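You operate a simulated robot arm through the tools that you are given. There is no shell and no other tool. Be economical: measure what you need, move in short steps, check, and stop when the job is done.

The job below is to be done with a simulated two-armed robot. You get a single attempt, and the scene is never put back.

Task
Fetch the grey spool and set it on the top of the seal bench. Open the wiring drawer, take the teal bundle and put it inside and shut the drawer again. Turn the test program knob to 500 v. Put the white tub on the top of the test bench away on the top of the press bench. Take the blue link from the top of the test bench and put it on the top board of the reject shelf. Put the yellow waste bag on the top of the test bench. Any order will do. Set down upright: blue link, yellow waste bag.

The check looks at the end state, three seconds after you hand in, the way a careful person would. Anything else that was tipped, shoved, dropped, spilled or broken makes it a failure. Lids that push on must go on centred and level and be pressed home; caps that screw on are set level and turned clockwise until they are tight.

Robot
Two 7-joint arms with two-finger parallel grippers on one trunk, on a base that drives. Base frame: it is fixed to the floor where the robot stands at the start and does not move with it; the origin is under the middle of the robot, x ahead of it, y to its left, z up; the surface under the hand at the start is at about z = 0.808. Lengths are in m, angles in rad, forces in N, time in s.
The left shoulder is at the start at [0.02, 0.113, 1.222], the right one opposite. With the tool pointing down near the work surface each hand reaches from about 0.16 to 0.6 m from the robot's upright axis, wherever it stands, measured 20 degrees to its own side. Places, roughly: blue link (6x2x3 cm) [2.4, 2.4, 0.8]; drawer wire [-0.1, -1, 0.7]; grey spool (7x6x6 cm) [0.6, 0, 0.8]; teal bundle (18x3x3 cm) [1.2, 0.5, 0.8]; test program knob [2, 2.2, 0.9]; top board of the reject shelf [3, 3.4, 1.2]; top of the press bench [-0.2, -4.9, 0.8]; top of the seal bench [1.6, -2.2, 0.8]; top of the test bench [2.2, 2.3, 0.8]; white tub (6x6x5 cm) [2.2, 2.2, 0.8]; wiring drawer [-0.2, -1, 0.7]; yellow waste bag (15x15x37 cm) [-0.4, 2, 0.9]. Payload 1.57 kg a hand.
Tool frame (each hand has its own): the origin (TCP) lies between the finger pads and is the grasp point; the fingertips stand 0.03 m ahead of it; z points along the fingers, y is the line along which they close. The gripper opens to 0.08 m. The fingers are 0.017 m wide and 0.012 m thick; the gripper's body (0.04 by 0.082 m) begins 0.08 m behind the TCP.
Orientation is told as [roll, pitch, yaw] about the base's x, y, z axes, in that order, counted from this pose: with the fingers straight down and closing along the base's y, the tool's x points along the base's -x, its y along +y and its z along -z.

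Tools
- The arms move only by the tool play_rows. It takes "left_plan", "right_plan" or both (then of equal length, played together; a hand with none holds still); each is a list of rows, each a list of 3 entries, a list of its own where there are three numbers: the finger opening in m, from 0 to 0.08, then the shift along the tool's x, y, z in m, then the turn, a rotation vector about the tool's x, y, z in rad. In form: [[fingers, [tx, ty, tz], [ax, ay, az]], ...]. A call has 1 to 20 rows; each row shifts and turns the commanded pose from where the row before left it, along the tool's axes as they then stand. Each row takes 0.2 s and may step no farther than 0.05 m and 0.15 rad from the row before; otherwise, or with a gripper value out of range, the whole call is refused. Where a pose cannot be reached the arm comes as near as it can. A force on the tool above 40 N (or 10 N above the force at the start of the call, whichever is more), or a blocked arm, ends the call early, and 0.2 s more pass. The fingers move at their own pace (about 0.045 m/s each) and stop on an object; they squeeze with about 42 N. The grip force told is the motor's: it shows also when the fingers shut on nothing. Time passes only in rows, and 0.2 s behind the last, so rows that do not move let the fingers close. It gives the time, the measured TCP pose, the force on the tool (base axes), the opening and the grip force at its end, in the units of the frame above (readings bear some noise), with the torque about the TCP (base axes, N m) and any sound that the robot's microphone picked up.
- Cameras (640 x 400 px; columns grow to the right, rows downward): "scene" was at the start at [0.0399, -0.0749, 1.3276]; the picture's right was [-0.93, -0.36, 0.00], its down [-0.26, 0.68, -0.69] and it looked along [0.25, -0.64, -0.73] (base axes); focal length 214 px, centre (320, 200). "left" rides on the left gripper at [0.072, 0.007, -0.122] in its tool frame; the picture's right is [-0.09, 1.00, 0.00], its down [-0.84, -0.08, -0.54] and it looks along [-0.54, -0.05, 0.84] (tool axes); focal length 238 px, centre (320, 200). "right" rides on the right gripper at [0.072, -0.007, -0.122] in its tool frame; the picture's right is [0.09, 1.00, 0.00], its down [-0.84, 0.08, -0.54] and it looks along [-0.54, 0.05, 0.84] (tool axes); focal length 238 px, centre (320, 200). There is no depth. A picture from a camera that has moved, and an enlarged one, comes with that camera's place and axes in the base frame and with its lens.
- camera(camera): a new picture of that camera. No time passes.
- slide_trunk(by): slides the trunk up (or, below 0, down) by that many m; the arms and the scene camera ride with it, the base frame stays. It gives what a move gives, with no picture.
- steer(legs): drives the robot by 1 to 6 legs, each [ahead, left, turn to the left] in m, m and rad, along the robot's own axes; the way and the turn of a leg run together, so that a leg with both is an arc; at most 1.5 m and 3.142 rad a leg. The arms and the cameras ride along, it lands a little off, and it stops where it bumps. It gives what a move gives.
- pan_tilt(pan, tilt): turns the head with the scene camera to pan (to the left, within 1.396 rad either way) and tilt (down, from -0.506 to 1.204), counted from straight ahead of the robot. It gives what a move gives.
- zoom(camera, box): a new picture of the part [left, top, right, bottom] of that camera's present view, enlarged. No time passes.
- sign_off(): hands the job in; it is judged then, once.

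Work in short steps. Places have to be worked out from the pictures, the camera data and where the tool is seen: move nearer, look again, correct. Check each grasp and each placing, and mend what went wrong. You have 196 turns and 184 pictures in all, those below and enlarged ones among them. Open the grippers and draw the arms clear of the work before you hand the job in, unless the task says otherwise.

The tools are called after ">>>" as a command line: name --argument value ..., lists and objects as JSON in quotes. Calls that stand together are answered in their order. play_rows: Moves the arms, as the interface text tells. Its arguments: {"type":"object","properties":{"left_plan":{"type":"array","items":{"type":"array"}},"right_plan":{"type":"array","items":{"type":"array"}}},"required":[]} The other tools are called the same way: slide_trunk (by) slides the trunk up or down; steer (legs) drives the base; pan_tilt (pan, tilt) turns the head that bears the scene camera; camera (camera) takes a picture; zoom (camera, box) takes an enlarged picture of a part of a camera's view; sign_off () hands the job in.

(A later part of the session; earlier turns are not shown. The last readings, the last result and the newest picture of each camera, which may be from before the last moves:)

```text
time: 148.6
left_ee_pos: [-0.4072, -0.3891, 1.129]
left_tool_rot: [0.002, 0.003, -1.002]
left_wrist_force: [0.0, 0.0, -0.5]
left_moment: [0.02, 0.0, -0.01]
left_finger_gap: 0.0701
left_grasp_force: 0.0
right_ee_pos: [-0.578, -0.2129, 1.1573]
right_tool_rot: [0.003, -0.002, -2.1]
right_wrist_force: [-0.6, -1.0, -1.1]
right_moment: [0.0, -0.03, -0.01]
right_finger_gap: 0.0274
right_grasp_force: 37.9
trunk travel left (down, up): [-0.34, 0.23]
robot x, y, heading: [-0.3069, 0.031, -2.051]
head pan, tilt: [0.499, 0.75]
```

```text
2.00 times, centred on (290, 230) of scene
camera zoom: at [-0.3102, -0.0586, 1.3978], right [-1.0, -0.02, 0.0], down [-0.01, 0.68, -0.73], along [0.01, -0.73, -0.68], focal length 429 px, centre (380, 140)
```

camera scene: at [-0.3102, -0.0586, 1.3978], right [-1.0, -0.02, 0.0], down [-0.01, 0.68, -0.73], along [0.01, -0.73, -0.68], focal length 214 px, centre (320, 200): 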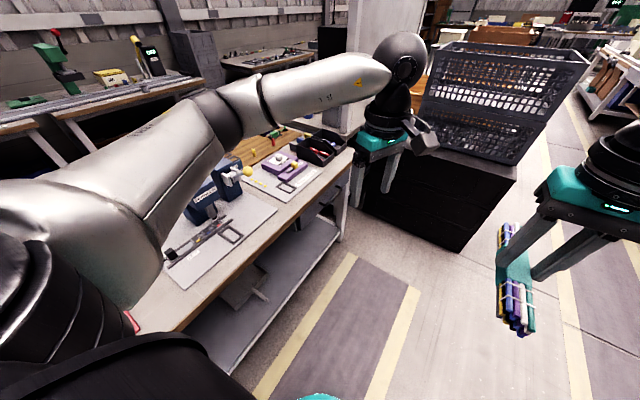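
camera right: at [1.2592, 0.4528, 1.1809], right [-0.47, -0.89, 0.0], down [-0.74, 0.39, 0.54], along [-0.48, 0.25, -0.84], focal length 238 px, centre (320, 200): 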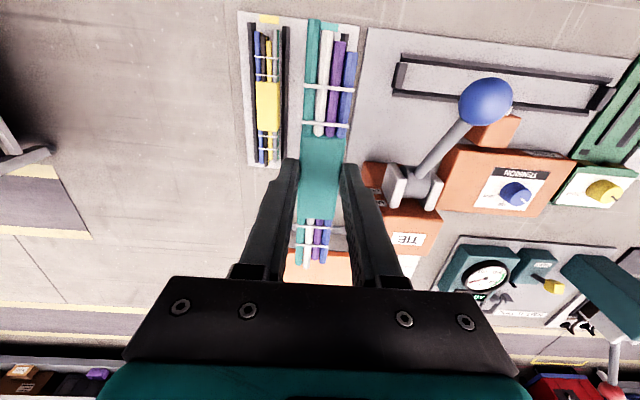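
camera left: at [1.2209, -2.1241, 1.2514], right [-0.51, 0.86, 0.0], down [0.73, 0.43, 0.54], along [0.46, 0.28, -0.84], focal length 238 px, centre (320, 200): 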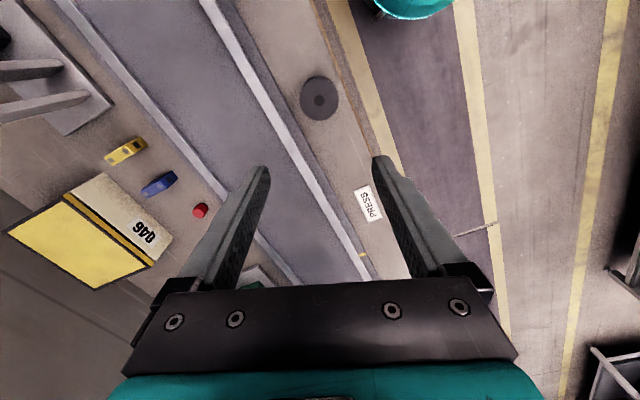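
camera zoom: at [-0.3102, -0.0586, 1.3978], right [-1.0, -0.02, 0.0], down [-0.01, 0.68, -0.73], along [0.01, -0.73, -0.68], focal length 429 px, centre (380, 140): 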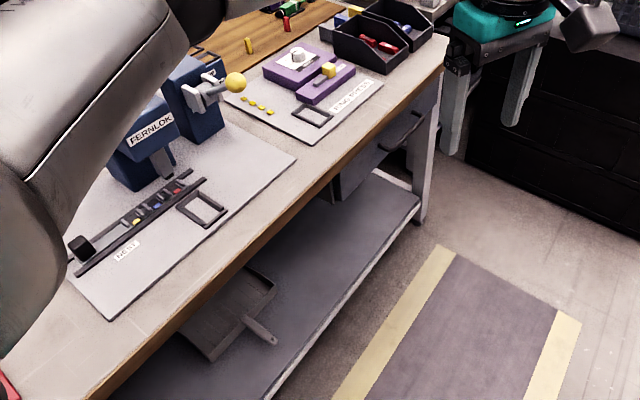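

The wiring drawer is at the right end under the top, with a bar handle near (-0.35, -0.82, 0.72) facing this aisle. I move over and turn to face it.

>>> steer --legs '[[0.35, -0.3, 0], [0, 0, 1.53]]'

>>> pan_tilt --pan -0.5 --tilt 0.7

>>> camera --camera "scene"

```text
time: 155.1
left_ee_pos: [-0.312, -0.2282, 1.1284]
left_tool_rot: [0.002, 0.003, 0.544]
left_wrist_force: [0.8, 0.5, 0.7]
left_moment: [-0.01, -0.01, 0.02]
left_finger_gap: 0.07
left_grasp_force: 0.1
right_ee_pos: [-0.4919, -0.3928, 1.1583]
right_tool_rot: [0.004, -0.003, -0.554]
right_wrist_force: [-0.6, 0.8, -1.8]
right_moment: [0.01, 0.01, 0.01]
right_finger_gap: 0.0273
right_grasp_force: 38.1
trunk travel left (down, up): [-0.34, 0.23]
robot x, y, heading: [-0.7298, -0.117, -0.504]
head pan, tilt: [0.499, 0.75]
```

```text
time: 156.4
left_ee_pos: [-0.313, -0.2282, 1.127]
left_tool_rot: [0.002, 0.003, 0.544]
left_wrist_force: [-0.5, -0.7, 0.5]
left_moment: [0.04, 0.0, 0.01]
left_finger_gap: 0.0699
left_grasp_force: 0.0
right_ee_pos: [-0.4911, -0.3935, 1.1585]
right_tool_rot: [0.003, -0.002, -0.553]
right_wrist_force: [-0.4, 0.8, -2.6]
right_moment: [0.0, 0.0, 0.02]
right_finger_gap: 0.0272
right_grasp_force: 37.6
trunk travel left (down, up): [-0.34, 0.23]
robot x, y, heading: [-0.7326, -0.1178, -0.498]
head pan, tilt: [-0.499, 0.7]
```

```text
124 pictures are left
camera scene: at [-0.6759, -0.1949, 1.4021], right [-0.84, -0.54, 0.0], down [-0.35, 0.54, -0.76], along [0.41, -0.64, -0.64], focal length 214 px, centre (320, 200)
```

scene: 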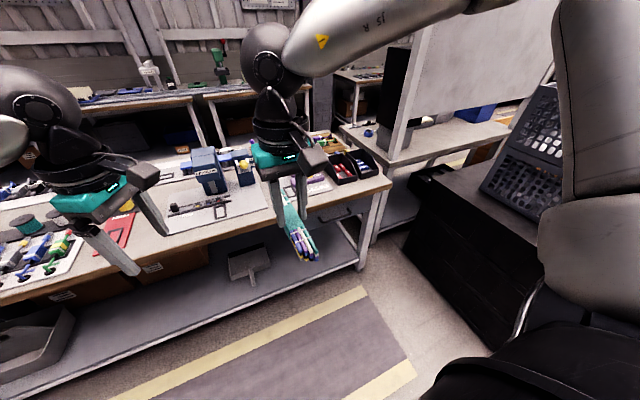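

The drawer is visible just behind the bundle. I slide right 0.42 m to stand in front of it, keeping clear of the black cabinet and crate.

>>> steer --legs '[[0, -0.42, -0.02]]'

>>> pan_tilt --pan 0.1 --tilt 0.9

>>> camera --camera "scene"

```text
time: 159.0
left_ee_pos: [-0.5186, -0.5981, 1.1273]
left_tool_rot: [0.003, 0.004, 0.519]
left_wrist_force: [-0.6, 0.2, -0.2]
left_moment: [0.0, 0.0, -0.05]
left_finger_gap: 0.0703
left_grasp_force: 0.1
right_ee_pos: [-0.702, -0.759, 1.1581]
right_tool_rot: [0.004, -0.002, -0.577]
right_wrist_force: [1.2, 0.8, -0.9]
right_moment: [0.04, 0.0, 0.04]
right_finger_gap: 0.0273
right_grasp_force: 37.8
trunk travel left (down, up): [-0.34, 0.23]
robot x, y, heading: [-0.9343, -0.4757, -0.529]
head pan, tilt: [-0.499, 0.7]
```

```text
time: 160.0
left_ee_pos: [-0.5193, -0.5973, 1.1292]
left_tool_rot: [0.002, 0.002, 0.521]
left_wrist_force: [0.3, 0.4, 0.0]
left_moment: [-0.01, 0.01, 0.0]
left_finger_gap: 0.0698
left_grasp_force: 0.0
right_ee_pos: [-0.7019, -0.759, 1.1561]
right_tool_rot: [0.004, -0.001, -0.579]
right_wrist_force: [0.2, -0.8, -2.2]
right_moment: [0.06, -0.01, -0.01]
right_finger_gap: 0.0273
right_grasp_force: 38.5
trunk travel left (down, up): [-0.34, 0.23]
robot x, y, heading: [-0.9378, -0.479, -0.531]
head pan, tilt: [0.099, 0.901]
```

```text
123 pictures are left
camera scene: at [-0.8569, -0.5141, 1.3859], right [-0.42, -0.91, 0.0], down [-0.71, 0.33, -0.62], along [0.56, -0.26, -0.78], focal length 214 px, centre (320, 200)
```

scene: 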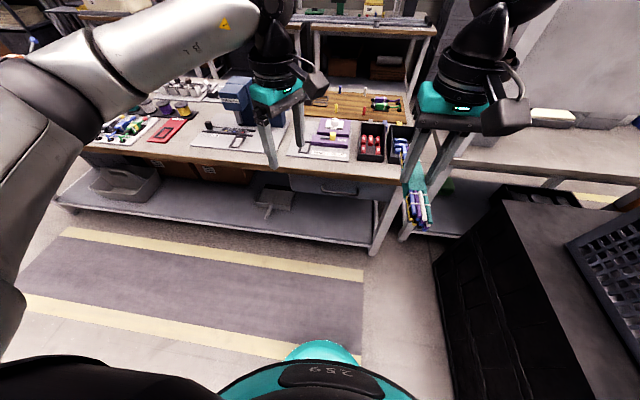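

>>> zoom --camera "scene" --box '[270, 140, 430, 240]'

```text
4.00 times, centred on (350, 190) of scene
camera zoom: at [-0.8569, -0.5141, 1.3859], right [-0.42, -0.91, 0.0], down [-0.71, 0.33, -0.62], along [0.56, -0.26, -0.78], focal length 858 px, centre (200, 240)
```

zoom: 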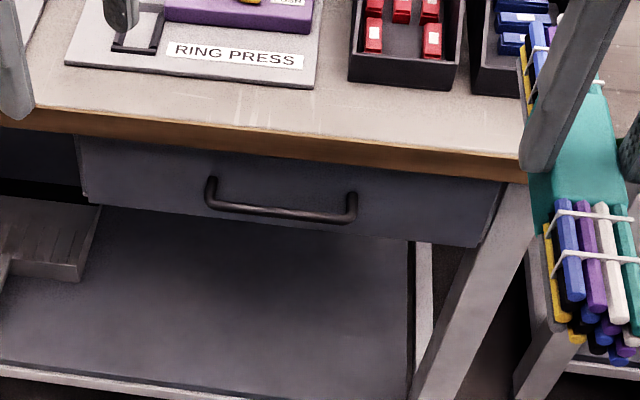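

The drawer front spans the bench end; its bar handle is near (-0.356, -0.846, 0.69), right under the bench edge. I will grip it from the front with the left hand tilted forward and the fingers closing vertically. First I lower the trunk, keep the bundle up and clear, and turn the left hand.

>>> play_rows --right_plan '[[0.0, [0, -0.03, -0.05], [0, 0, 0]], [0.0, [0, -0.03, -0.05], [0, 0, 0]], [0.0, [0, -0.02, -0.04], [0, 0, 0]], [0.0, [0, 0, 0], [0, 0, 0]]]'

>>> slide_trunk --by -0.28

>>> play_rows --left_plan '[[0.07, [0, 0, 0], [0, 0, -0.13]], [0.07, [0, 0, 0], [0, 0, -0.13]], [0.07, [0, 0, 0], [0, 0, -0.13]], [0.07, [0, 0, 0], [0, 0, -0.13]], [0.07, [0, 0, 0], [0.15, 0, 0]], [0.07, [0, 0, 0], [0.15, 0, 0]], [0.07, [0, 0, 0], [0.15, 0, 0]], [0.07, [0, 0, 0], [0.15, 0, 0]], [0.06, [0, 0, 0], [0.15, 0, 0]], [0.06, [0, 0, 0], [0.15, 0, 0]], [0.05, [0, 0, 0], [0.15, 0, 0]], [0.05, [0, 0, 0], [0, 0, 0]]]'

>>> camera --camera "scene"

>>> camera --camera "left"

```text
refused: row 1 steps farther than a row can; nothing moved
```

```text
time: 162.8
left_ee_pos: [-0.519, -0.5966, 0.8484]
left_tool_rot: [0.001, 0.003, 0.519]
left_wrist_force: [-0.6, 0.8, 0.5]
left_moment: [-0.02, -0.01, -0.01]
left_finger_gap: 0.0698
left_grasp_force: 0.1
right_ee_pos: [-0.7022, -0.7583, 0.8776]
right_tool_rot: [0.004, -0.002, -0.577]
right_wrist_force: [1.3, 0.9, -2.4]
right_moment: [0.03, 0.07, 0.01]
right_finger_gap: 0.0276
right_grasp_force: 37.7
trunk travel left (down, up): [-0.06, 0.51]
robot x, y, heading: [-0.935, -0.4804, -0.534]
head pan, tilt: [0.099, 0.901]
```

```text
time: 165.4
left_ee_pos: [-0.52, -0.5973, 0.8481]
left_tool_rot: [-1.048, 0.003, 1.038]
left_wrist_force: [0.5, -0.5, 0.8]
left_moment: [-0.01, 0.01, 0.02]
left_finger_gap: 0.0499
left_grasp_force: 0.1
right_ee_pos: [-0.7029, -0.7581, 0.8769]
right_tool_rot: [0.003, -0.003, -0.579]
right_wrist_force: [0.4, 0.1, -2.1]
right_moment: [0.01, 0.01, 0.01]
right_finger_gap: 0.0271
right_grasp_force: 37.8
trunk travel left (down, up): [-0.06, 0.51]
robot x, y, heading: [-0.9344, -0.4785, -0.525]
head pan, tilt: [0.099, 0.901]
```

```text
121 pictures are left
camera scene: at [-0.8569, -0.514, 1.1059], right [-0.42, -0.91, 0.0], down [-0.71, 0.33, -0.62], along [0.56, -0.26, -0.78], focal length 214 px, centre (320, 200)
```

scene: 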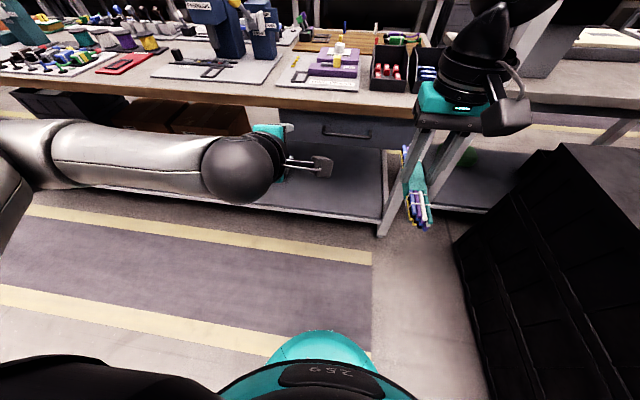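

```text
120 pictures are left
camera left: at [-0.6491, -0.6036, 0.9038], right [-0.38, 0.33, -0.86], down [0.05, 0.94, 0.34], along [0.92, 0.08, -0.38], focal length 238 px, centre (320, 200)
```

left: 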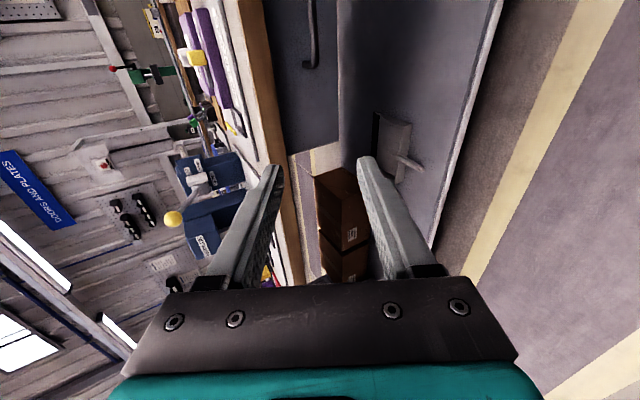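

The tilted pose works. I zoom in on the handle for a better fix from this lower height.

>>> zoom --camera "scene" --box '[280, 90, 440, 190]'

```text
4.00 times, centred on (360, 140) of scene
camera zoom: at [-0.8569, -0.514, 1.1059], right [-0.42, -0.91, 0.0], down [-0.71, 0.33, -0.62], along [0.56, -0.26, -0.78], focal length 858 px, centre (160, 440)
```

zoom: 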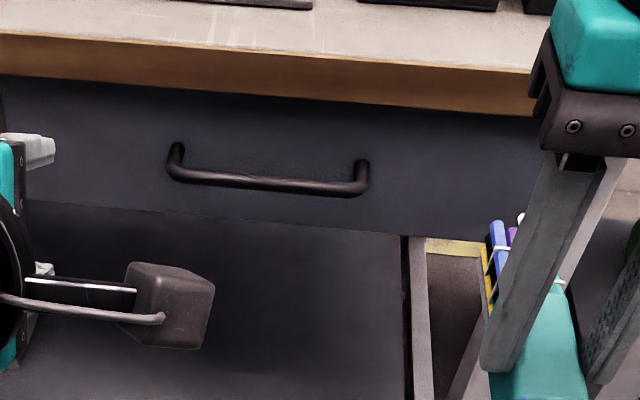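

The handle bar now triangulates to about (-0.363, -0.836, 0.697). I move the left hand to a stand-off 10 cm before it along the tool axis.

>>> play_rows --left_plan '[[0.05, [0.0254, 0.0007, 0.0394], [0, 0, 0]], [0.05, [0.0254, 0.0007, 0.0394], [0, 0, 0]], [0.05, [0.0254, 0.0007, 0.0394], [0, 0, 0]], [0.05, [0.0254, 0.0007, 0.0394], [0, 0, 0]], [0.05, [0.0254, 0.0007, 0.0394], [0, 0, 0]], [0.05, [0, 0, 0], [0, 0, 0]]]'

>>> camera --camera "left"

>>> zoom --camera "scene" --box '[240, 80, 440, 205]'

```text
time: 166.8
left_ee_pos: [-0.4361, -0.7919, 0.7454]
left_tool_rot: [-1.045, 0.003, 1.041]
left_wrist_force: [0.1, -0.6, 0.0]
left_moment: [0.0, 0.05, -0.03]
left_finger_gap: 0.0501
left_grasp_force: 0.1
right_ee_pos: [-0.7022, -0.7576, 0.877]
right_tool_rot: [0.002, -0.001, -0.577]
right_wrist_force: [-0.4, -0.3, -2.5]
right_moment: [0.03, 0.04, 0.0]
right_finger_gap: 0.0272
right_grasp_force: 37.8
trunk travel left (down, up): [-0.06, 0.51]
robot x, y, heading: [-0.9333, -0.4755, -0.531]
head pan, tilt: [0.099, 0.901]
```

```text
118 pictures are left
camera left: at [-0.5659, -0.7983, 0.801], right [-0.38, 0.33, -0.86], down [0.05, 0.94, 0.34], along [0.92, 0.08, -0.38], focal length 238 px, centre (320, 200)
```

left: 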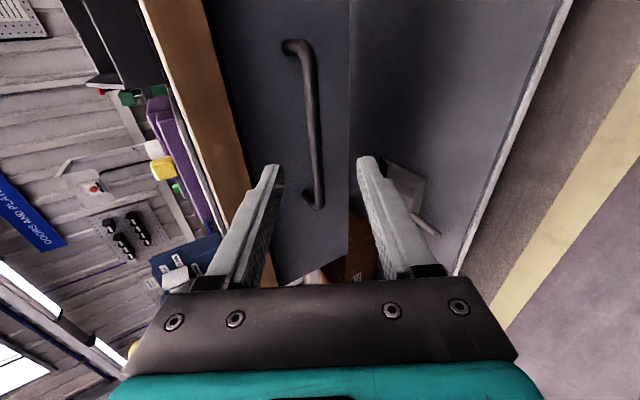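

```text
3.20 times, centred on (340, 142) of scene
camera zoom: at [-0.8569, -0.5141, 1.1059], right [-0.42, -0.91, 0.0], down [-0.71, 0.33, -0.62], along [0.56, -0.26, -0.78], focal length 686 px, centre (256, 384)
```

zoom: 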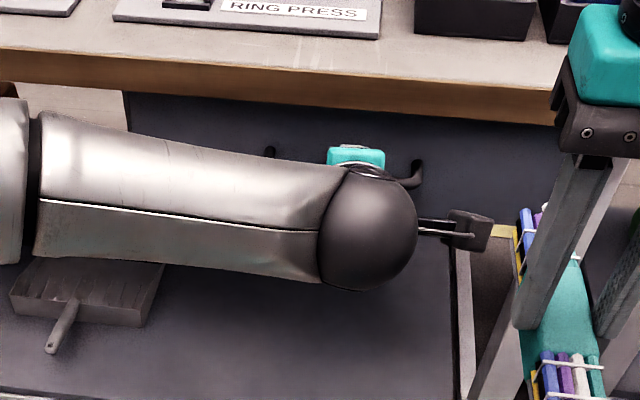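

The bar is nearly on the tool axis, about 7 mm toward tool -y. I correct and move forward 8 cm, then check.

>>> play_rows --left_plan '[[0.05, [-0.003, -0.007, 0.03], [0, 0, 0]], [0.05, [-0.003, 0, 0.03], [0, 0, 0]], [0.05, [0, 0, 0.02], [0, 0, 0]], [0.05, [0, 0, 0], [0, 0, 0]]]'

>>> camera --camera "left"

```text
time: 167.8
left_ee_pos: [-0.372, -0.8231, 0.7142]
left_tool_rot: [-1.046, 0.002, 1.039]
left_wrist_force: [-4.7, 5.2, 4.1]
left_moment: [-0.18, -0.18, 0.04]
left_finger_gap: 0.0495
left_grasp_force: 0.1
right_ee_pos: [-0.7029, -0.7568, 0.8785]
right_tool_rot: [0.003, -0.003, -0.577]
right_wrist_force: [-0.8, -0.2, -1.5]
right_moment: [-0.04, 0.02, 0.02]
right_finger_gap: 0.0272
right_grasp_force: 38.5
trunk travel left (down, up): [-0.06, 0.51]
robot x, y, heading: [-0.9374, -0.4791, -0.528]
head pan, tilt: [0.099, 0.901]
```

```text
116 pictures are left
camera left: at [-0.5015, -0.8301, 0.7691], right [-0.38, 0.33, -0.86], down [0.05, 0.94, 0.34], along [0.92, 0.08, -0.38], focal length 238 px, centre (320, 200)
```

left: 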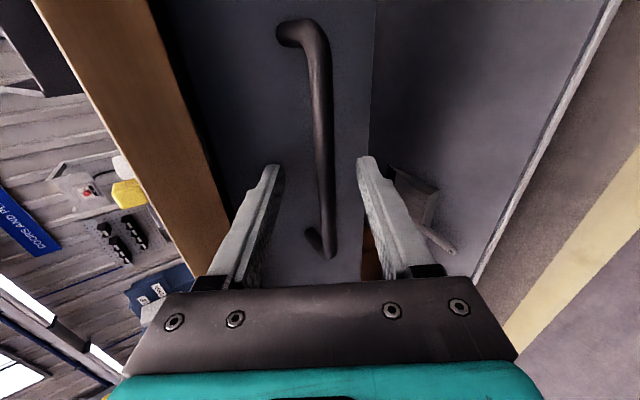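

The bar lies between the fingers at the pads; a tip lightly touches the drawer front. I back off 4 mm, shift 2.5 cm along the bar to its middle and close.

>>> play_rows --left_plan '[[0.05, [0, 0, -0.004], [0, 0, 0]], [0.05, [0.025, 0.001, 0], [0, 0, 0]], [0.0, [0, 0, 0], [0, 0, 0]], [0.0, [0, 0, 0], [0, 0, 0]], [0.0, [0, 0, 0], [0, 0, 0]], [0.0, [0, 0, 0], [0, 0, 0]]]'

>>> camera --camera "left"

```text
time: 169.2
left_ee_pos: [-0.3881, -0.8449, 0.7108]
left_tool_rot: [-1.04, 0.003, 1.04]
left_wrist_force: [-10.8, 10.1, -13.5]
left_moment: [0.48, -0.06, -0.15]
left_finger_gap: 0.0121
left_grasp_force: 28.7
right_ee_pos: [-0.7017, -0.7584, 0.8786]
right_tool_rot: [0.006, -0.004, -0.578]
right_wrist_force: [0.4, 0.0, -0.8]
right_moment: [-0.04, 0.0, 0.01]
right_finger_gap: 0.0274
right_grasp_force: 37.7
trunk travel left (down, up): [-0.06, 0.51]
robot x, y, heading: [-0.933, -0.4758, -0.529]
head pan, tilt: [0.099, 0.901]
```

```text
115 pictures are left
camera left: at [-0.5173, -0.8507, 0.767], right [-0.39, 0.33, -0.86], down [0.05, 0.94, 0.34], along [0.92, 0.09, -0.38], focal length 238 px, centre (320, 200)
```

left: 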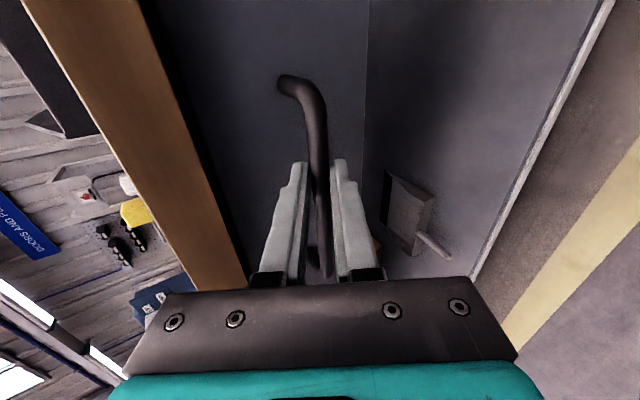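

The handle is gripped (12 mm). I pull the drawer by driving the base straight back 12 cm.

>>> steer --legs '[[-0.12, 0, 0]]'

>>> camera --camera "scene"

```text
time: 170.4
left_ee_pos: [-0.4847, -0.781, 0.7103]
left_tool_rot: [-1.043, -0.001, 1.052]
left_wrist_force: [8.2, 14.1, -17.7]
left_moment: [0.64, -0.21, 0.06]
left_finger_gap: 0.0119
left_grasp_force: 29.4
right_ee_pos: [-0.8039, -0.6986, 0.8767]
right_tool_rot: [0.001, -0.001, -0.576]
right_wrist_force: [-0.1, -0.3, -2.1]
right_moment: [0.0, -0.03, -0.02]
right_finger_gap: 0.0275
right_grasp_force: 37.8
trunk travel left (down, up): [-0.06, 0.51]
robot x, y, heading: [-1.036, -0.4166, -0.524]
head pan, tilt: [0.099, 0.901]
```

```text
114 pictures are left
camera scene: at [-0.9574, -0.454, 1.1057], right [-0.42, -0.91, 0.0], down [-0.71, 0.33, -0.62], along [0.56, -0.26, -0.78], focal length 214 px, centre (320, 200)
```

scene: 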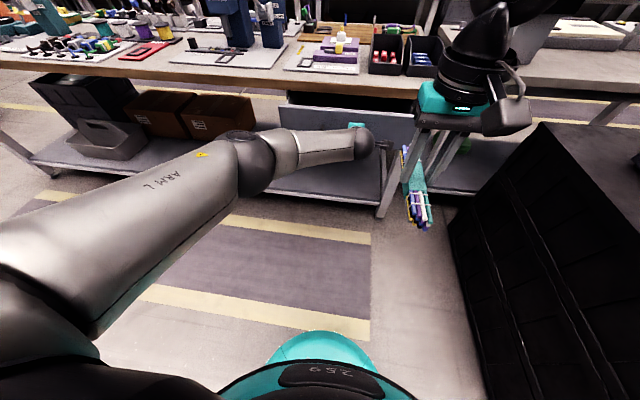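

The drawer has come out about 11 cm. I pull another 13 cm.

>>> steer --legs '[[-0.13, 0, 0]]'

>>> camera --camera "scene"

```text
time: 171.7
left_ee_pos: [-0.5923, -0.7106, 0.7104]
left_tool_rot: [-1.045, -0.009, 1.065]
left_wrist_force: [11.4, 19.4, -5.2]
left_moment: [0.44, -0.23, -0.14]
left_finger_gap: 0.0123
left_grasp_force: 29.6
right_ee_pos: [-0.9162, -0.6321, 0.8774]
right_tool_rot: [0.001, -0.001, -0.579]
right_wrist_force: [-0.6, -0.3, -1.7]
right_moment: [0.0, 0.02, 0.01]
right_finger_gap: 0.0272
right_grasp_force: 37.7
trunk travel left (down, up): [-0.06, 0.51]
robot x, y, heading: [-1.1502, -0.3504, -0.526]
head pan, tilt: [0.099, 0.901]
```

```text
113 pictures are left
camera scene: at [-1.0706, -0.3874, 1.1059], right [-0.42, -0.91, 0.0], down [-0.71, 0.33, -0.62], along [0.56, -0.26, -0.78], focal length 214 px, centre (320, 200)
```

scene: 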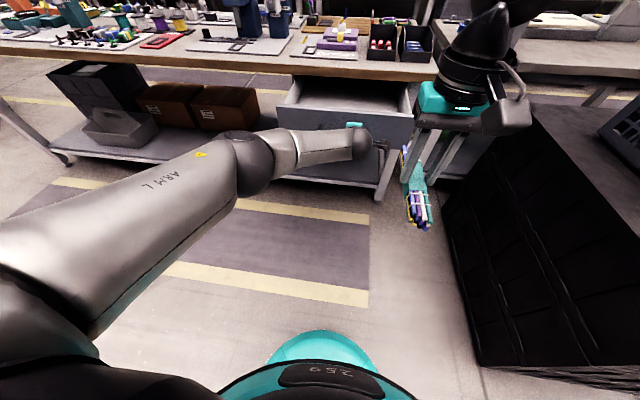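

The drawer is open about 24 cm, enough to lay the bundle across it. I release the handle and draw the left hand back, up and to the left.

>>> play_rows --left_plan '[[0.05, [0, 0, 0], [0, 0, 0]], [0.05, [0, 0, 0], [0, 0, 0]], [0.05, [0, 0, 0], [0, 0, 0]], [0.05, [0, 0, -0.04], [0, 0, 0]], [0.05, [0, 0, -0.05], [0, 0, 0]], [0.05, [-0.02, -0.035, -0.02], [0, 0, 0]], [0.05, [-0.02, -0.035, -0.02], [0, 0, 0]], [0.05, [-0.02, -0.035, -0.02], [0, 0, 0]], [0.05, [-0.02, -0.035, -0.02], [0, 0, 0]], [0.05, [-0.04, 0, -0.02], [0, 0, 0]], [0.05, [-0.04, 0, -0.02], [0, 0, 0]]]'

>>> camera --camera "scene"

```text
time: 174.1
left_ee_pos: [-0.6171, -0.5194, 0.9398]
left_tool_rot: [-1.044, -0.012, 1.064]
left_wrist_force: [0.2, 0.0, -0.6]
left_moment: [-0.01, 0.0, -0.03]
left_finger_gap: 0.05
left_grasp_force: 0.0
right_ee_pos: [-0.9165, -0.6326, 0.8788]
right_tool_rot: [0.004, -0.002, -0.58]
right_wrist_force: [0.8, -0.1, -2.2]
right_moment: [-0.02, 0.02, 0.02]
right_finger_gap: 0.0274
right_grasp_force: 37.9
trunk travel left (down, up): [-0.06, 0.51]
robot x, y, heading: [-1.1518, -0.3538, -0.532]
head pan, tilt: [0.099, 0.901]
```

```text
112 pictures are left
camera scene: at [-1.0718, -0.3882, 1.1059], right [-0.42, -0.91, 0.0], down [-0.71, 0.33, -0.62], along [0.56, -0.26, -0.78], focal length 214 px, centre (320, 200)
```

scene: 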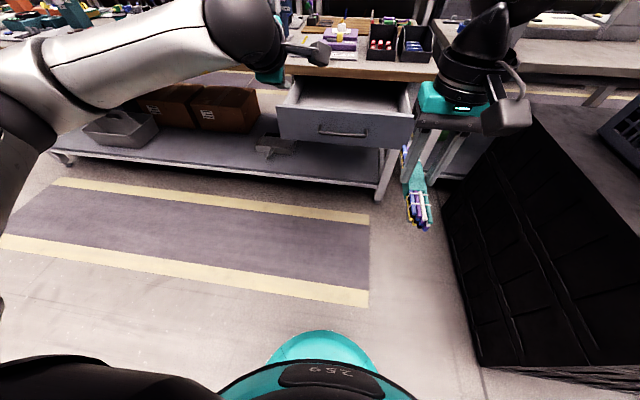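

I raise the trunk, turn the right hand a quarter so the bundle lies across the drawer, and pull the left hand back a bit.

>>> slide_trunk --by 0.15

>>> play_rows --left_plan '[[0.05, [0, 0.024, -0.041], [0, 0, 0]], [0.05, [0, 0.024, -0.041], [0, 0, 0]], [0.05, [0, 0, 0], [0, 0, 0]], [0.05, [0, 0, 0], [0, 0, 0]], [0.05, [0, 0, 0], [0, 0, 0]], [0.05, [0, 0, 0], [0, 0, 0]], [0.05, [0, 0, 0], [0, 0, 0]], [0.05, [0, 0, 0], [0, 0, 0]], [0.05, [0, 0, 0], [0, 0, 0]], [0.05, [0, 0, 0], [0, 0, 0]], [0.05, [0, 0, 0], [0, 0, 0]]]' --right_plan '[[0.0, [0, 0, 0], [0, 0, 0.15]], [0.0, [0, 0, 0], [0, 0, 0.15]], [0.0, [0, 0, 0], [0, 0, 0.15]], [0.0, [0, 0, 0], [0, 0, 0.15]], [0.0, [0, 0, 0], [0, 0, 0.15]], [0.0, [0, 0, 0], [0, 0, 0.15]], [0.0, [0, 0, 0], [0, 0, 0.15]], [0.0, [0, 0, 0], [0, 0, 0.15]], [0.0, [0, 0, 0], [0, 0, 0.15]], [0.0, [0, 0, 0], [0, 0, 0.15]], [0.0, [0, 0, 0], [0, 0, 0]]]'

>>> camera --camera "scene"

```text
time: 175.9
left_ee_pos: [-0.6173, -0.5194, 1.0906]
left_tool_rot: [-1.043, -0.011, 1.064]
left_wrist_force: [0.8, -1.2, -0.7]
left_moment: [-0.03, 0.0, -0.04]
left_finger_gap: 0.05
left_grasp_force: 0.0
right_ee_pos: [-0.9172, -0.6336, 1.027]
right_tool_rot: [0.004, -0.002, -0.58]
right_wrist_force: [-0.3, -0.9, -1.9]
right_moment: [0.02, 0.02, -0.01]
right_finger_gap: 0.0276
right_grasp_force: 37.5
trunk travel left (down, up): [-0.21, 0.36]
robot x, y, heading: [-1.148, -0.3489, -0.532]
head pan, tilt: [0.099, 0.901]
```

```text
time: 178.3
left_ee_pos: [-0.699, -0.4723, 1.0916]
left_tool_rot: [-1.044, -0.009, 1.064]
left_wrist_force: [0.6, 0.1, 0.0]
left_moment: [-0.01, 0.0, -0.01]
left_finger_gap: 0.0502
left_grasp_force: 0.1
right_ee_pos: [-0.9162, -0.6339, 1.0267]
right_tool_rot: [0.001, 0.003, -2.08]
right_wrist_force: [-0.5, 0.5, -1.0]
right_moment: [0.03, -0.04, 0.02]
right_finger_gap: 0.0273
right_grasp_force: 38.3
trunk travel left (down, up): [-0.21, 0.36]
robot x, y, heading: [-1.1493, -0.3526, -0.53]
head pan, tilt: [0.099, 0.901]
```

```text
111 pictures are left
camera scene: at [-1.0718, -0.3885, 1.2559], right [-0.42, -0.91, 0.0], down [-0.71, 0.33, -0.62], along [0.56, -0.26, -0.78], focal length 214 px, centre (320, 200)
```

scene: 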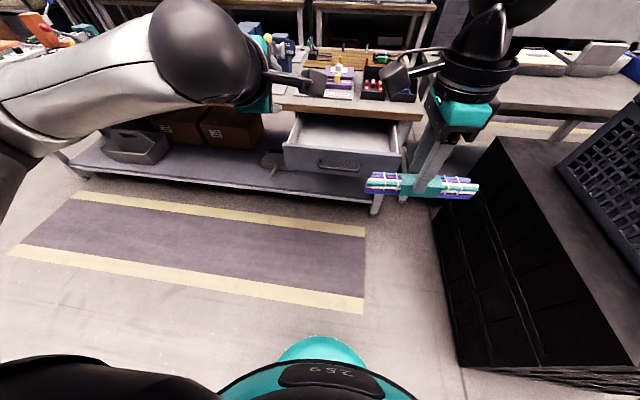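

I drive ahead so the right hand can reach the gap between drawer front and bench edge, whose middle I put at (-0.463, -0.775).

>>> steer --legs '[[0.32, 0.1, 0]]'

>>> pan_tilt --pan -0.15 --tilt 1.1

>>> camera --camera "scene"

>>> camera --camera "right"

```text
time: 180.4
left_ee_pos: [-0.3761, -0.5423, 1.0896]
left_tool_rot: [-1.044, -0.01, 1.07]
left_wrist_force: [-0.1, -0.3, -0.1]
left_moment: [0.01, 0.02, -0.01]
left_finger_gap: 0.0499
left_grasp_force: 0.0
right_ee_pos: [-0.5937, -0.7055, 1.0268]
right_tool_rot: [0.001, 0.004, -2.073]
right_wrist_force: [-0.6, -0.3, -2.1]
right_moment: [-0.01, -0.02, 0.02]
right_finger_gap: 0.0274
right_grasp_force: 38.0
trunk travel left (down, up): [-0.21, 0.36]
robot x, y, heading: [-0.8315, -0.4224, -0.524]
head pan, tilt: [0.099, 0.901]
```

```text
time: 181.2
left_ee_pos: [-0.3777, -0.543, 1.0915]
left_tool_rot: [-1.043, -0.009, 1.07]
left_wrist_force: [0.4, -0.3, -0.8]
left_moment: [-0.01, 0.03, 0.0]
left_finger_gap: 0.0498
left_grasp_force: 0.0
right_ee_pos: [-0.5941, -0.7048, 1.0265]
right_tool_rot: [0.002, 0.003, -2.073]
right_wrist_force: [0.9, -0.6, -1.6]
right_moment: [0.03, 0.01, -0.03]
right_finger_gap: 0.0276
right_grasp_force: 37.6
trunk travel left (down, up): [-0.21, 0.36]
robot x, y, heading: [-0.8314, -0.4229, -0.522]
head pan, tilt: [-0.15, 1.1]
```

```text
110 pictures are left
camera scene: at [-0.7702, -0.4689, 1.2421], right [-0.62, -0.78, 0.0], down [-0.7, 0.56, -0.45], along [0.35, -0.28, -0.89], focal length 214 px, centre (320, 200)
```

scene: 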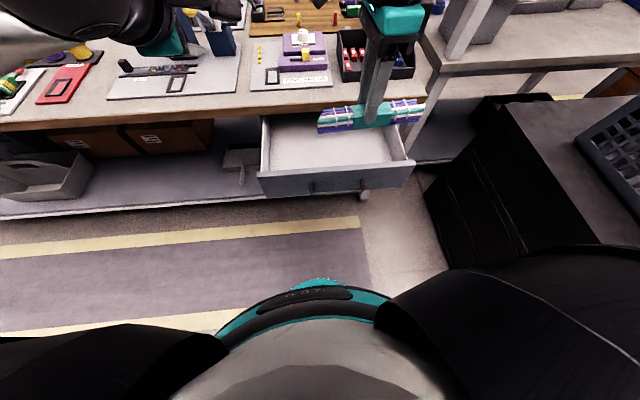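

```text
109 pictures are left
camera right: at [-0.567, -0.6382, 1.1489], right [0.92, -0.4, 0.0], down [-0.34, -0.77, 0.54], along [-0.21, -0.5, -0.84], focal length 238 px, centre (320, 200)
```

right: 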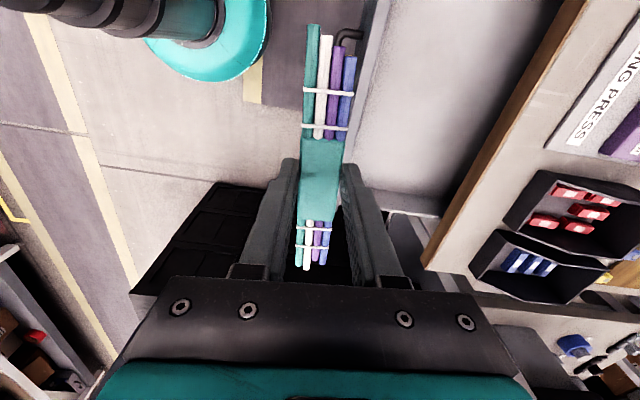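

The scene gives a clear view into the drawer. I move the bundle 14 cm forward over the gap and lower it to just above the drawer's rim.

>>> play_rows --right_plan '[[0.0, [0.002, 0.048, 0], [0, 0, 0]], [0.0, [0.002, 0.048, 0], [0, 0, 0]], [0.0, [0.003, 0.047, 0], [0, 0, 0]], [0.0, [0, 0, 0.045], [0, 0, 0]], [0.0, [0, 0, 0.045], [0, 0, 0]], [0.0, [0, 0, 0.045], [0, 0, 0]], [0.0, [0, 0, 0.045], [0, 0, 0]], [0.0, [0, 0, 0], [0, 0, 0]]]'

>>> camera --camera "scene"

>>> camera --camera "right"

```text
time: 183.0
left_ee_pos: [-0.3757, -0.544, 1.0907]
left_tool_rot: [-1.043, -0.01, 1.07]
left_wrist_force: [0.1, -0.6, 0.2]
left_moment: [0.01, -0.03, -0.02]
left_finger_gap: 0.05
left_grasp_force: 0.1
right_ee_pos: [-0.5485, -0.7858, 0.8732]
right_tool_rot: [0.005, 0.004, -2.073]
right_wrist_force: [0.2, -0.3, -1.9]
right_moment: [-0.02, 0.0, 0.03]
right_finger_gap: 0.0275
right_grasp_force: 37.6
right hand out of reach, approached as far as the arm can: row 3, 4, 5, 6, 7
trunk travel left (down, up): [-0.21, 0.36]
robot x, y, heading: [-0.828, -0.4227, -0.522]
head pan, tilt: [-0.15, 1.1]
```

```text
108 pictures are left
camera scene: at [-0.7703, -0.4689, 1.2421], right [-0.62, -0.78, 0.0], down [-0.7, 0.56, -0.45], along [0.35, -0.28, -0.89], focal length 214 px, centre (320, 200)
```

scene: 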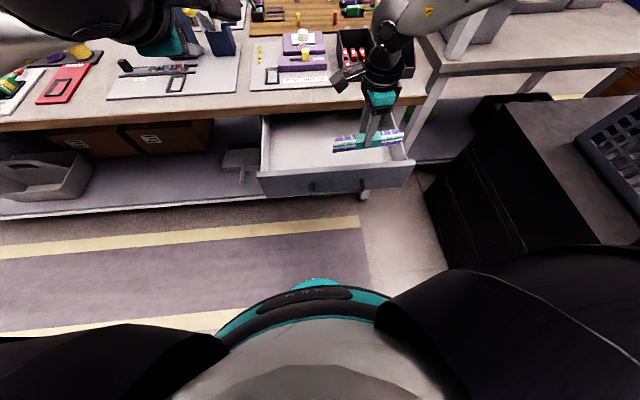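

```text
107 pictures are left
camera right: at [-0.522, -0.7191, 0.9953], right [0.92, -0.4, 0.0], down [-0.34, -0.77, 0.54], along [-0.21, -0.5, -0.84], focal length 238 px, centre (320, 200)
```

right: 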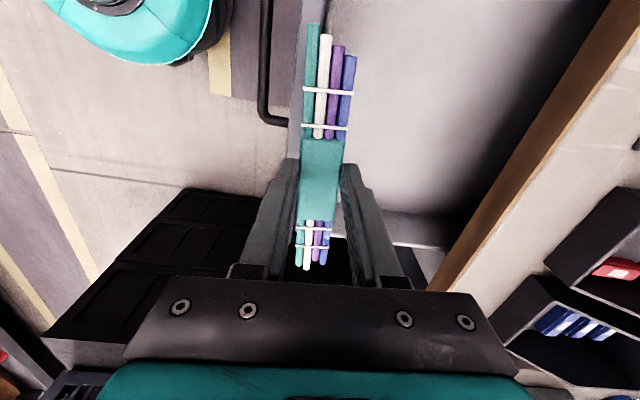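

The hand is at its reach limit again. I lift it a little and move the base 8 cm closer so the same arm pose lands over the gap.

>>> play_rows --right_plan '[[0.0, [0, 0, -0.04], [0, 0, 0]], [0.0, [0, 0, 0], [0, 0, 0]]]'

>>> steer --legs '[[0.08, 0.03, 0]]'

>>> camera --camera "scene"

>>> camera --camera "right"

```text
time: 183.6
left_ee_pos: [-0.3761, -0.5438, 1.0901]
left_tool_rot: [-1.045, -0.009, 1.07]
left_wrist_force: [-0.7, 0.1, 0.6]
left_moment: [-0.02, 0.01, 0.01]
left_finger_gap: 0.0499
left_grasp_force: 0.1
right_ee_pos: [-0.5505, -0.7872, 0.917]
right_tool_rot: [0.002, 0.003, -2.074]
right_wrist_force: [0.5, 0.2, -1.9]
right_moment: [0.01, -0.01, -0.02]
right_finger_gap: 0.0272
right_grasp_force: 37.9
trunk travel left (down, up): [-0.21, 0.36]
robot x, y, heading: [-0.8299, -0.4234, -0.523]
head pan, tilt: [-0.15, 1.1]
```

```text
time: 184.7
left_ee_pos: [-0.2946, -0.5581, 1.0896]
left_tool_rot: [-1.043, -0.01, 1.071]
left_wrist_force: [0.4, 0.4, 0.0]
left_moment: [-0.01, -0.01, 0.01]
left_finger_gap: 0.0499
left_grasp_force: 0.1
right_ee_pos: [-0.4677, -0.8013, 0.9168]
right_tool_rot: [0.0, 0.001, -2.071]
right_wrist_force: [0.5, 0.2, -1.3]
right_moment: [0.01, -0.01, 0.04]
right_finger_gap: 0.0273
right_grasp_force: 37.8
trunk travel left (down, up): [-0.21, 0.36]
robot x, y, heading: [-0.746, -0.4396, -0.525]
head pan, tilt: [-0.15, 1.1]
```

```text
106 pictures are left
camera scene: at [-0.6873, -0.4832, 1.242], right [-0.62, -0.78, 0.0], down [-0.7, 0.56, -0.45], along [0.35, -0.28, -0.89], focal length 214 px, centre (320, 200)
```

scene: 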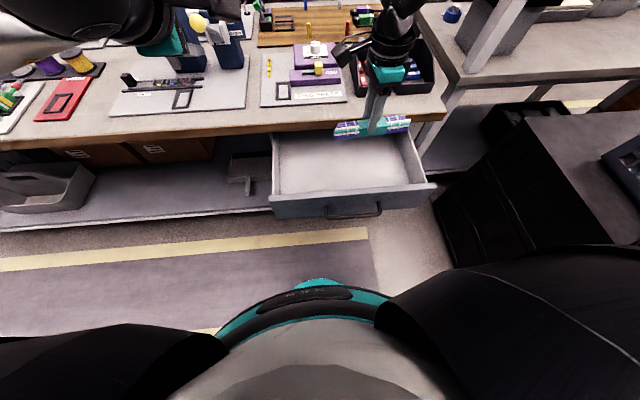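

```text
105 pictures are left
camera right: at [-0.4392, -0.7339, 1.039], right [0.92, -0.4, 0.0], down [-0.34, -0.77, 0.54], along [-0.21, -0.5, -0.84], focal length 238 px, centre (320, 200)
```

right: 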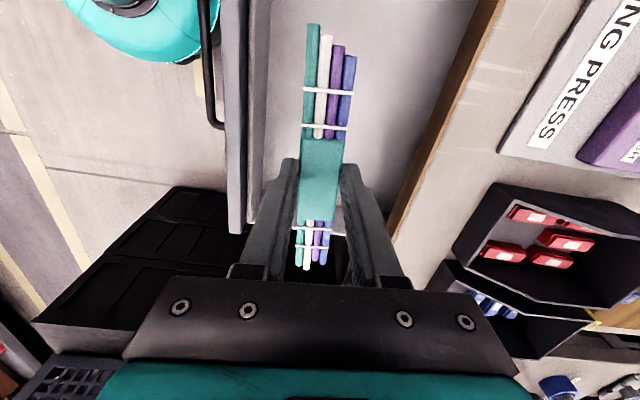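

The bundle is over the gap, with room at both ends. I nudge it 3 cm toward the drawer's middle and lower with the trunk.

>>> play_rows --right_plan '[[0.0, [0.03, -0.012, 0], [0, 0, 0]], [0.0, [0, 0, 0], [0, 0, 0]]]'

>>> slide_trunk --by -0.12

>>> camera --camera "scene"

>>> camera --camera "right"

```text
time: 185.3
left_ee_pos: [-0.2943, -0.5575, 1.0914]
left_tool_rot: [-1.043, -0.01, 1.071]
left_wrist_force: [-0.1, -0.1, 0.3]
left_moment: [0.0, 0.01, 0.03]
left_finger_gap: 0.05
left_grasp_force: 0.0
right_ee_pos: [-0.4658, -0.769, 0.9152]
right_tool_rot: [0.004, 0.001, -2.072]
right_wrist_force: [0.4, 0.6, -1.0]
right_moment: [0.02, -0.04, -0.02]
right_finger_gap: 0.0273
right_grasp_force: 37.6
trunk travel left (down, up): [-0.21, 0.36]
robot x, y, heading: [-0.749, -0.4364, -0.525]
head pan, tilt: [-0.15, 1.1]
```

```text
time: 186.8
left_ee_pos: [-0.2949, -0.5567, 0.9705]
left_tool_rot: [-1.043, -0.009, 1.072]
left_wrist_force: [0.6, -0.2, 0.0]
left_moment: [-0.02, 0.0, 0.0]
left_finger_gap: 0.05
left_grasp_force: 0.1
right_ee_pos: [-0.4647, -0.7691, 0.7967]
right_tool_rot: [0.001, 0.002, -2.072]
right_wrist_force: [-0.5, -0.2, -1.4]
right_moment: [0.04, -0.02, 0.04]
right_finger_gap: 0.0273
right_grasp_force: 38.2
trunk travel left (down, up): [-0.09, 0.48]
robot x, y, heading: [-0.7467, -0.4416, -0.523]
head pan, tilt: [-0.15, 1.1]
```

```text
104 pictures are left
camera scene: at [-0.6883, -0.483, 1.1222], right [-0.62, -0.78, 0.0], down [-0.7, 0.56, -0.45], along [0.35, -0.28, -0.89], focal length 214 px, centre (320, 200)
```

scene: 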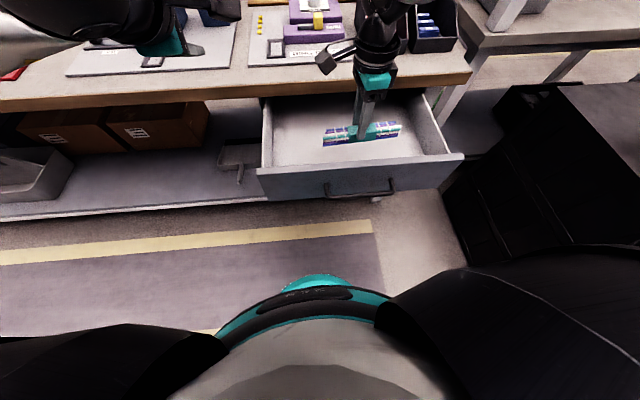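

```text
103 pictures are left
camera right: at [-0.4386, -0.7024, 0.9196], right [0.92, -0.4, 0.0], down [-0.34, -0.77, 0.54], along [-0.21, -0.5, -0.84], focal length 238 px, centre (320, 200)
```

right: 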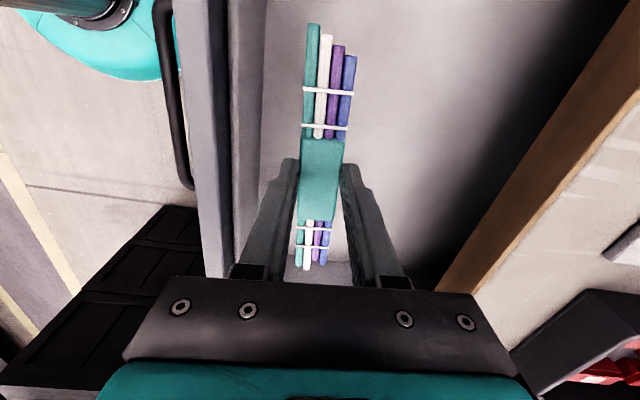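

The bundle is inside the drawer's outline. I lower it with the arm alone so the left hand stays clear, watching for contact.

>>> play_rows --right_plan '[[0.0, [0, 0, 0.03], [0, 0, 0]], [0.0, [0, 0, 0.03], [0, 0, 0]], [0.0, [0, 0, 0.015], [0, 0, 0]], [0.0, [0, 0, 0], [0, 0, 0]]]'

>>> camera --camera "right"

```text
time: 187.8
left_ee_pos: [-0.295, -0.5588, 0.9708]
left_tool_rot: [-1.045, -0.01, 1.071]
left_wrist_force: [0.5, -0.7, 0.2]
left_moment: [-0.01, -0.02, 0.0]
left_finger_gap: 0.0502
left_grasp_force: 0.1
right_ee_pos: [-0.4856, -0.7755, 0.7373]
right_tool_rot: [0.004, 0.003, -2.075]
right_wrist_force: [0.4, -0.8, -1.5]
right_moment: [0.02, -0.01, 0.01]
right_finger_gap: 0.0275
right_grasp_force: 37.6
right hand out of reach, approached as far as the arm can: row 2, 3
trunk travel left (down, up): [-0.09, 0.48]
robot x, y, heading: [-0.7464, -0.438, -0.52]
head pan, tilt: [-0.15, 1.1]
```

```text
102 pictures are left
camera right: at [-0.4587, -0.7103, 0.8595], right [0.92, -0.4, 0.0], down [-0.34, -0.77, 0.54], along [-0.21, -0.5, -0.84], focal length 238 px, centre (320, 200)
```

right: 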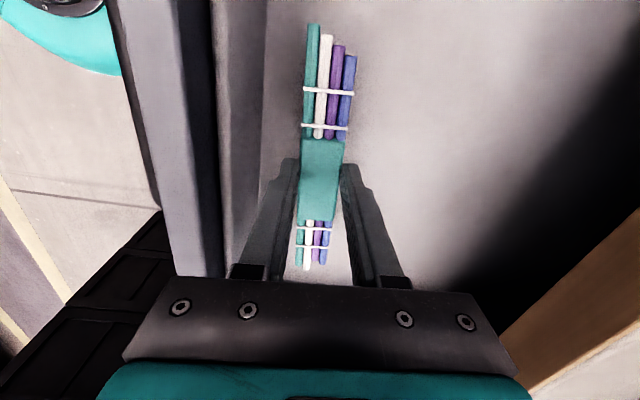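

Still no contact. I raise the left hand for clearance and lower the trunk 3 cm.

>>> play_rows --left_plan '[[0.05, [0, -0.035, -0.02], [0, 0, 0]], [0.05, [0, -0.035, -0.02], [0, 0, 0]], [0.05, [0, 0, 0], [0, 0, 0]]]'

>>> slide_trunk --by -0.025

>>> zoom --camera "scene" --box '[240, 70, 480, 220]'

```text
time: 188.6
left_ee_pos: [-0.2935, -0.5614, 1.0511]
left_tool_rot: [-1.042, -0.01, 1.072]
left_wrist_force: [0.4, -0.2, 0.2]
left_moment: [0.0, 0.01, 0.01]
left_finger_gap: 0.0499
left_grasp_force: 0.1
right_ee_pos: [-0.4852, -0.7777, 0.7377]
right_tool_rot: [0.005, 0.004, -2.072]
right_wrist_force: [-1.0, -0.1, -1.4]
right_moment: [0.0, 0.01, -0.01]
right_finger_gap: 0.0273
right_grasp_force: 37.8
trunk travel left (down, up): [-0.09, 0.48]
robot x, y, heading: [-0.745, -0.4386, -0.521]
head pan, tilt: [-0.15, 1.1]
```

```text
time: 189.3
left_ee_pos: [-0.2926, -0.5596, 1.026]
left_tool_rot: [-1.043, -0.01, 1.072]
left_wrist_force: [-0.2, 0.0, -0.9]
left_moment: [-0.02, -0.02, 0.01]
left_finger_gap: 0.0499
left_grasp_force: 0.0
right_ee_pos: [-0.4866, -0.7763, 0.712]
right_tool_rot: [0.003, 0.005, -2.071]
right_wrist_force: [0.7, -0.5, -2.2]
right_moment: [0.01, -0.02, 0.02]
right_finger_gap: 0.0272
right_grasp_force: 37.9
trunk travel left (down, up): [-0.065, 0.505]
robot x, y, heading: [-0.7429, -0.4374, -0.525]
head pan, tilt: [-0.15, 1.1]
```

```text
2.67 times, centred on (360, 145) of scene
camera zoom: at [-0.6883, -0.483, 1.0971], right [-0.62, -0.78, 0.0], down [-0.7, 0.56, -0.45], along [0.35, -0.28, -0.89], focal length 572 px, centre (213, 347)
```

zoom: 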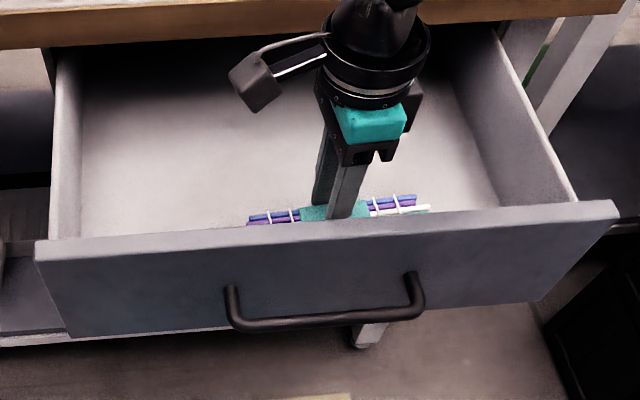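

The bundle is inside, near the drawer's front wall. I continue down in small trunk steps.

>>> slide_trunk --by -0.012

>>> slide_trunk --by -0.008

```text
time: 189.9
left_ee_pos: [-0.2933, -0.5604, 1.0152]
left_tool_rot: [-1.045, -0.011, 1.072]
left_wrist_force: [0.1, -0.2, -0.1]
left_moment: [0.01, -0.01, -0.01]
left_finger_gap: 0.05
left_grasp_force: 0.0
right_ee_pos: [-0.4845, -0.7777, 0.7031]
right_tool_rot: [0.012, 0.005, -2.07]
right_wrist_force: [-2.0, -5.2, 30.4]
right_moment: [-0.06, 0.09, -0.01]
right_finger_gap: 0.0278
right_grasp_force: 38.3
trunk travel left (down, up): [-0.053, 0.517]
robot x, y, heading: [-0.7471, -0.4388, -0.52]
head pan, tilt: [-0.15, 1.1]
```

```text
time: 190.5
left_ee_pos: [-0.2934, -0.5596, 1.007]
left_tool_rot: [-1.047, -0.009, 1.072]
left_wrist_force: [0.4, 0.2, 0.0]
left_moment: [0.01, 0.0, 0.01]
left_finger_gap: 0.05
left_grasp_force: 0.0
right_ee_pos: [-0.4851, -0.7755, 0.6931]
right_tool_rot: [0.008, 0.008, -2.072]
right_wrist_force: [1.6, 0.7, 25.7]
right_moment: [0.19, 0.07, -0.07]
right_finger_gap: 0.0269
right_grasp_force: 38.4
trunk travel left (down, up): [-0.045, 0.525]
robot x, y, heading: [-0.7479, -0.4359, -0.52]
head pan, tilt: [-0.15, 1.1]
```

The bundle rests on the drawer floor. I open the fingers slightly and rise with the trunk.

>>> play_rows --right_plan '[[0.045, [0, 0, 0], [0, 0, 0]], [0.045, [0, 0, 0], [0, 0, 0]], [0.045, [0, 0, 0], [0, 0, 0]]]'

>>> slide_trunk --by 0.15

>>> camera --camera "scene"

>>> camera --camera "right"

```text
time: 191.3
left_ee_pos: [-0.2923, -0.5605, 1.0061]
left_tool_rot: [-1.044, -0.011, 1.071]
left_wrist_force: [1.1, -0.5, 0.7]
left_moment: [0.0, -0.05, -0.02]
left_finger_gap: 0.0502
left_grasp_force: 0.1
right_ee_pos: [-0.4852, -0.7764, 0.6929]
right_tool_rot: [0.004, 0.007, -2.072]
right_wrist_force: [0.8, 0.7, 0.1]
right_moment: [0.0, 0.0, 0.03]
right_finger_gap: 0.045
right_grasp_force: 0.0
trunk travel left (down, up): [-0.045, 0.525]
robot x, y, heading: [-0.7445, -0.4381, -0.521]
head pan, tilt: [-0.15, 1.1]
```

```text
time: 193.0
left_ee_pos: [-0.2937, -0.5613, 1.1562]
left_tool_rot: [-1.043, -0.011, 1.07]
left_wrist_force: [0.8, -0.1, 0.2]
left_moment: [0.02, -0.01, 0.03]
left_finger_gap: 0.0498
left_grasp_force: 0.1
right_ee_pos: [-0.4855, -0.7778, 0.8425]
right_tool_rot: [0.005, 0.005, -2.073]
right_wrist_force: [0.6, 0.9, 0.2]
right_moment: [0.02, -0.04, -0.01]
right_finger_gap: 0.0451
right_grasp_force: 0.0
trunk travel left (down, up): [-0.195, 0.375]
robot x, y, heading: [-0.7451, -0.4391, -0.524]
head pan, tilt: [-0.15, 1.1]
```

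```text
100 pictures are left
camera scene: at [-0.6882, -0.483, 1.227], right [-0.62, -0.78, 0.0], down [-0.7, 0.56, -0.45], along [0.35, -0.28, -0.89], focal length 214 px, centre (320, 200)
```

scene: 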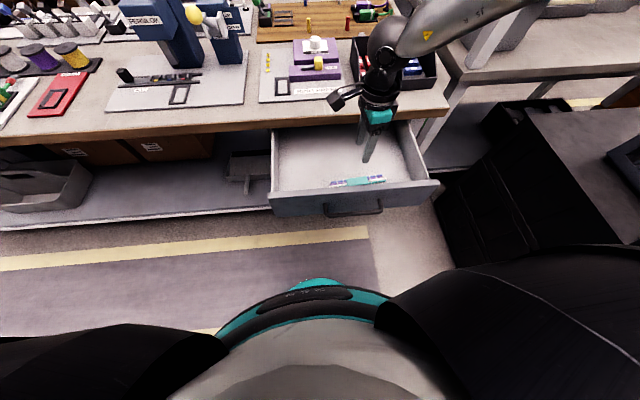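

```text
99 pictures are left
camera right: at [-0.4585, -0.7103, 0.9646], right [0.92, -0.4, 0.0], down [-0.34, -0.77, 0.54], along [-0.21, -0.5, -0.84], focal length 238 px, centre (320, 200)
```

right: 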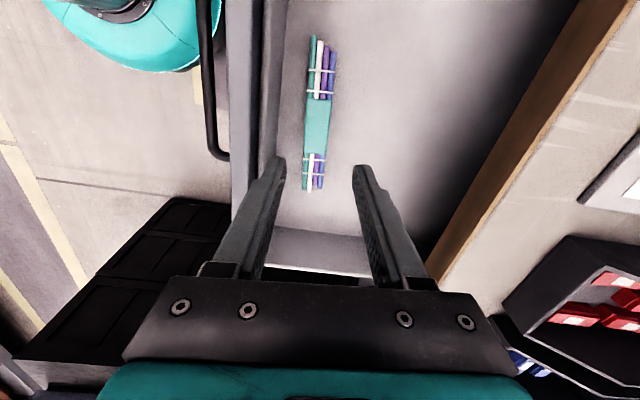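

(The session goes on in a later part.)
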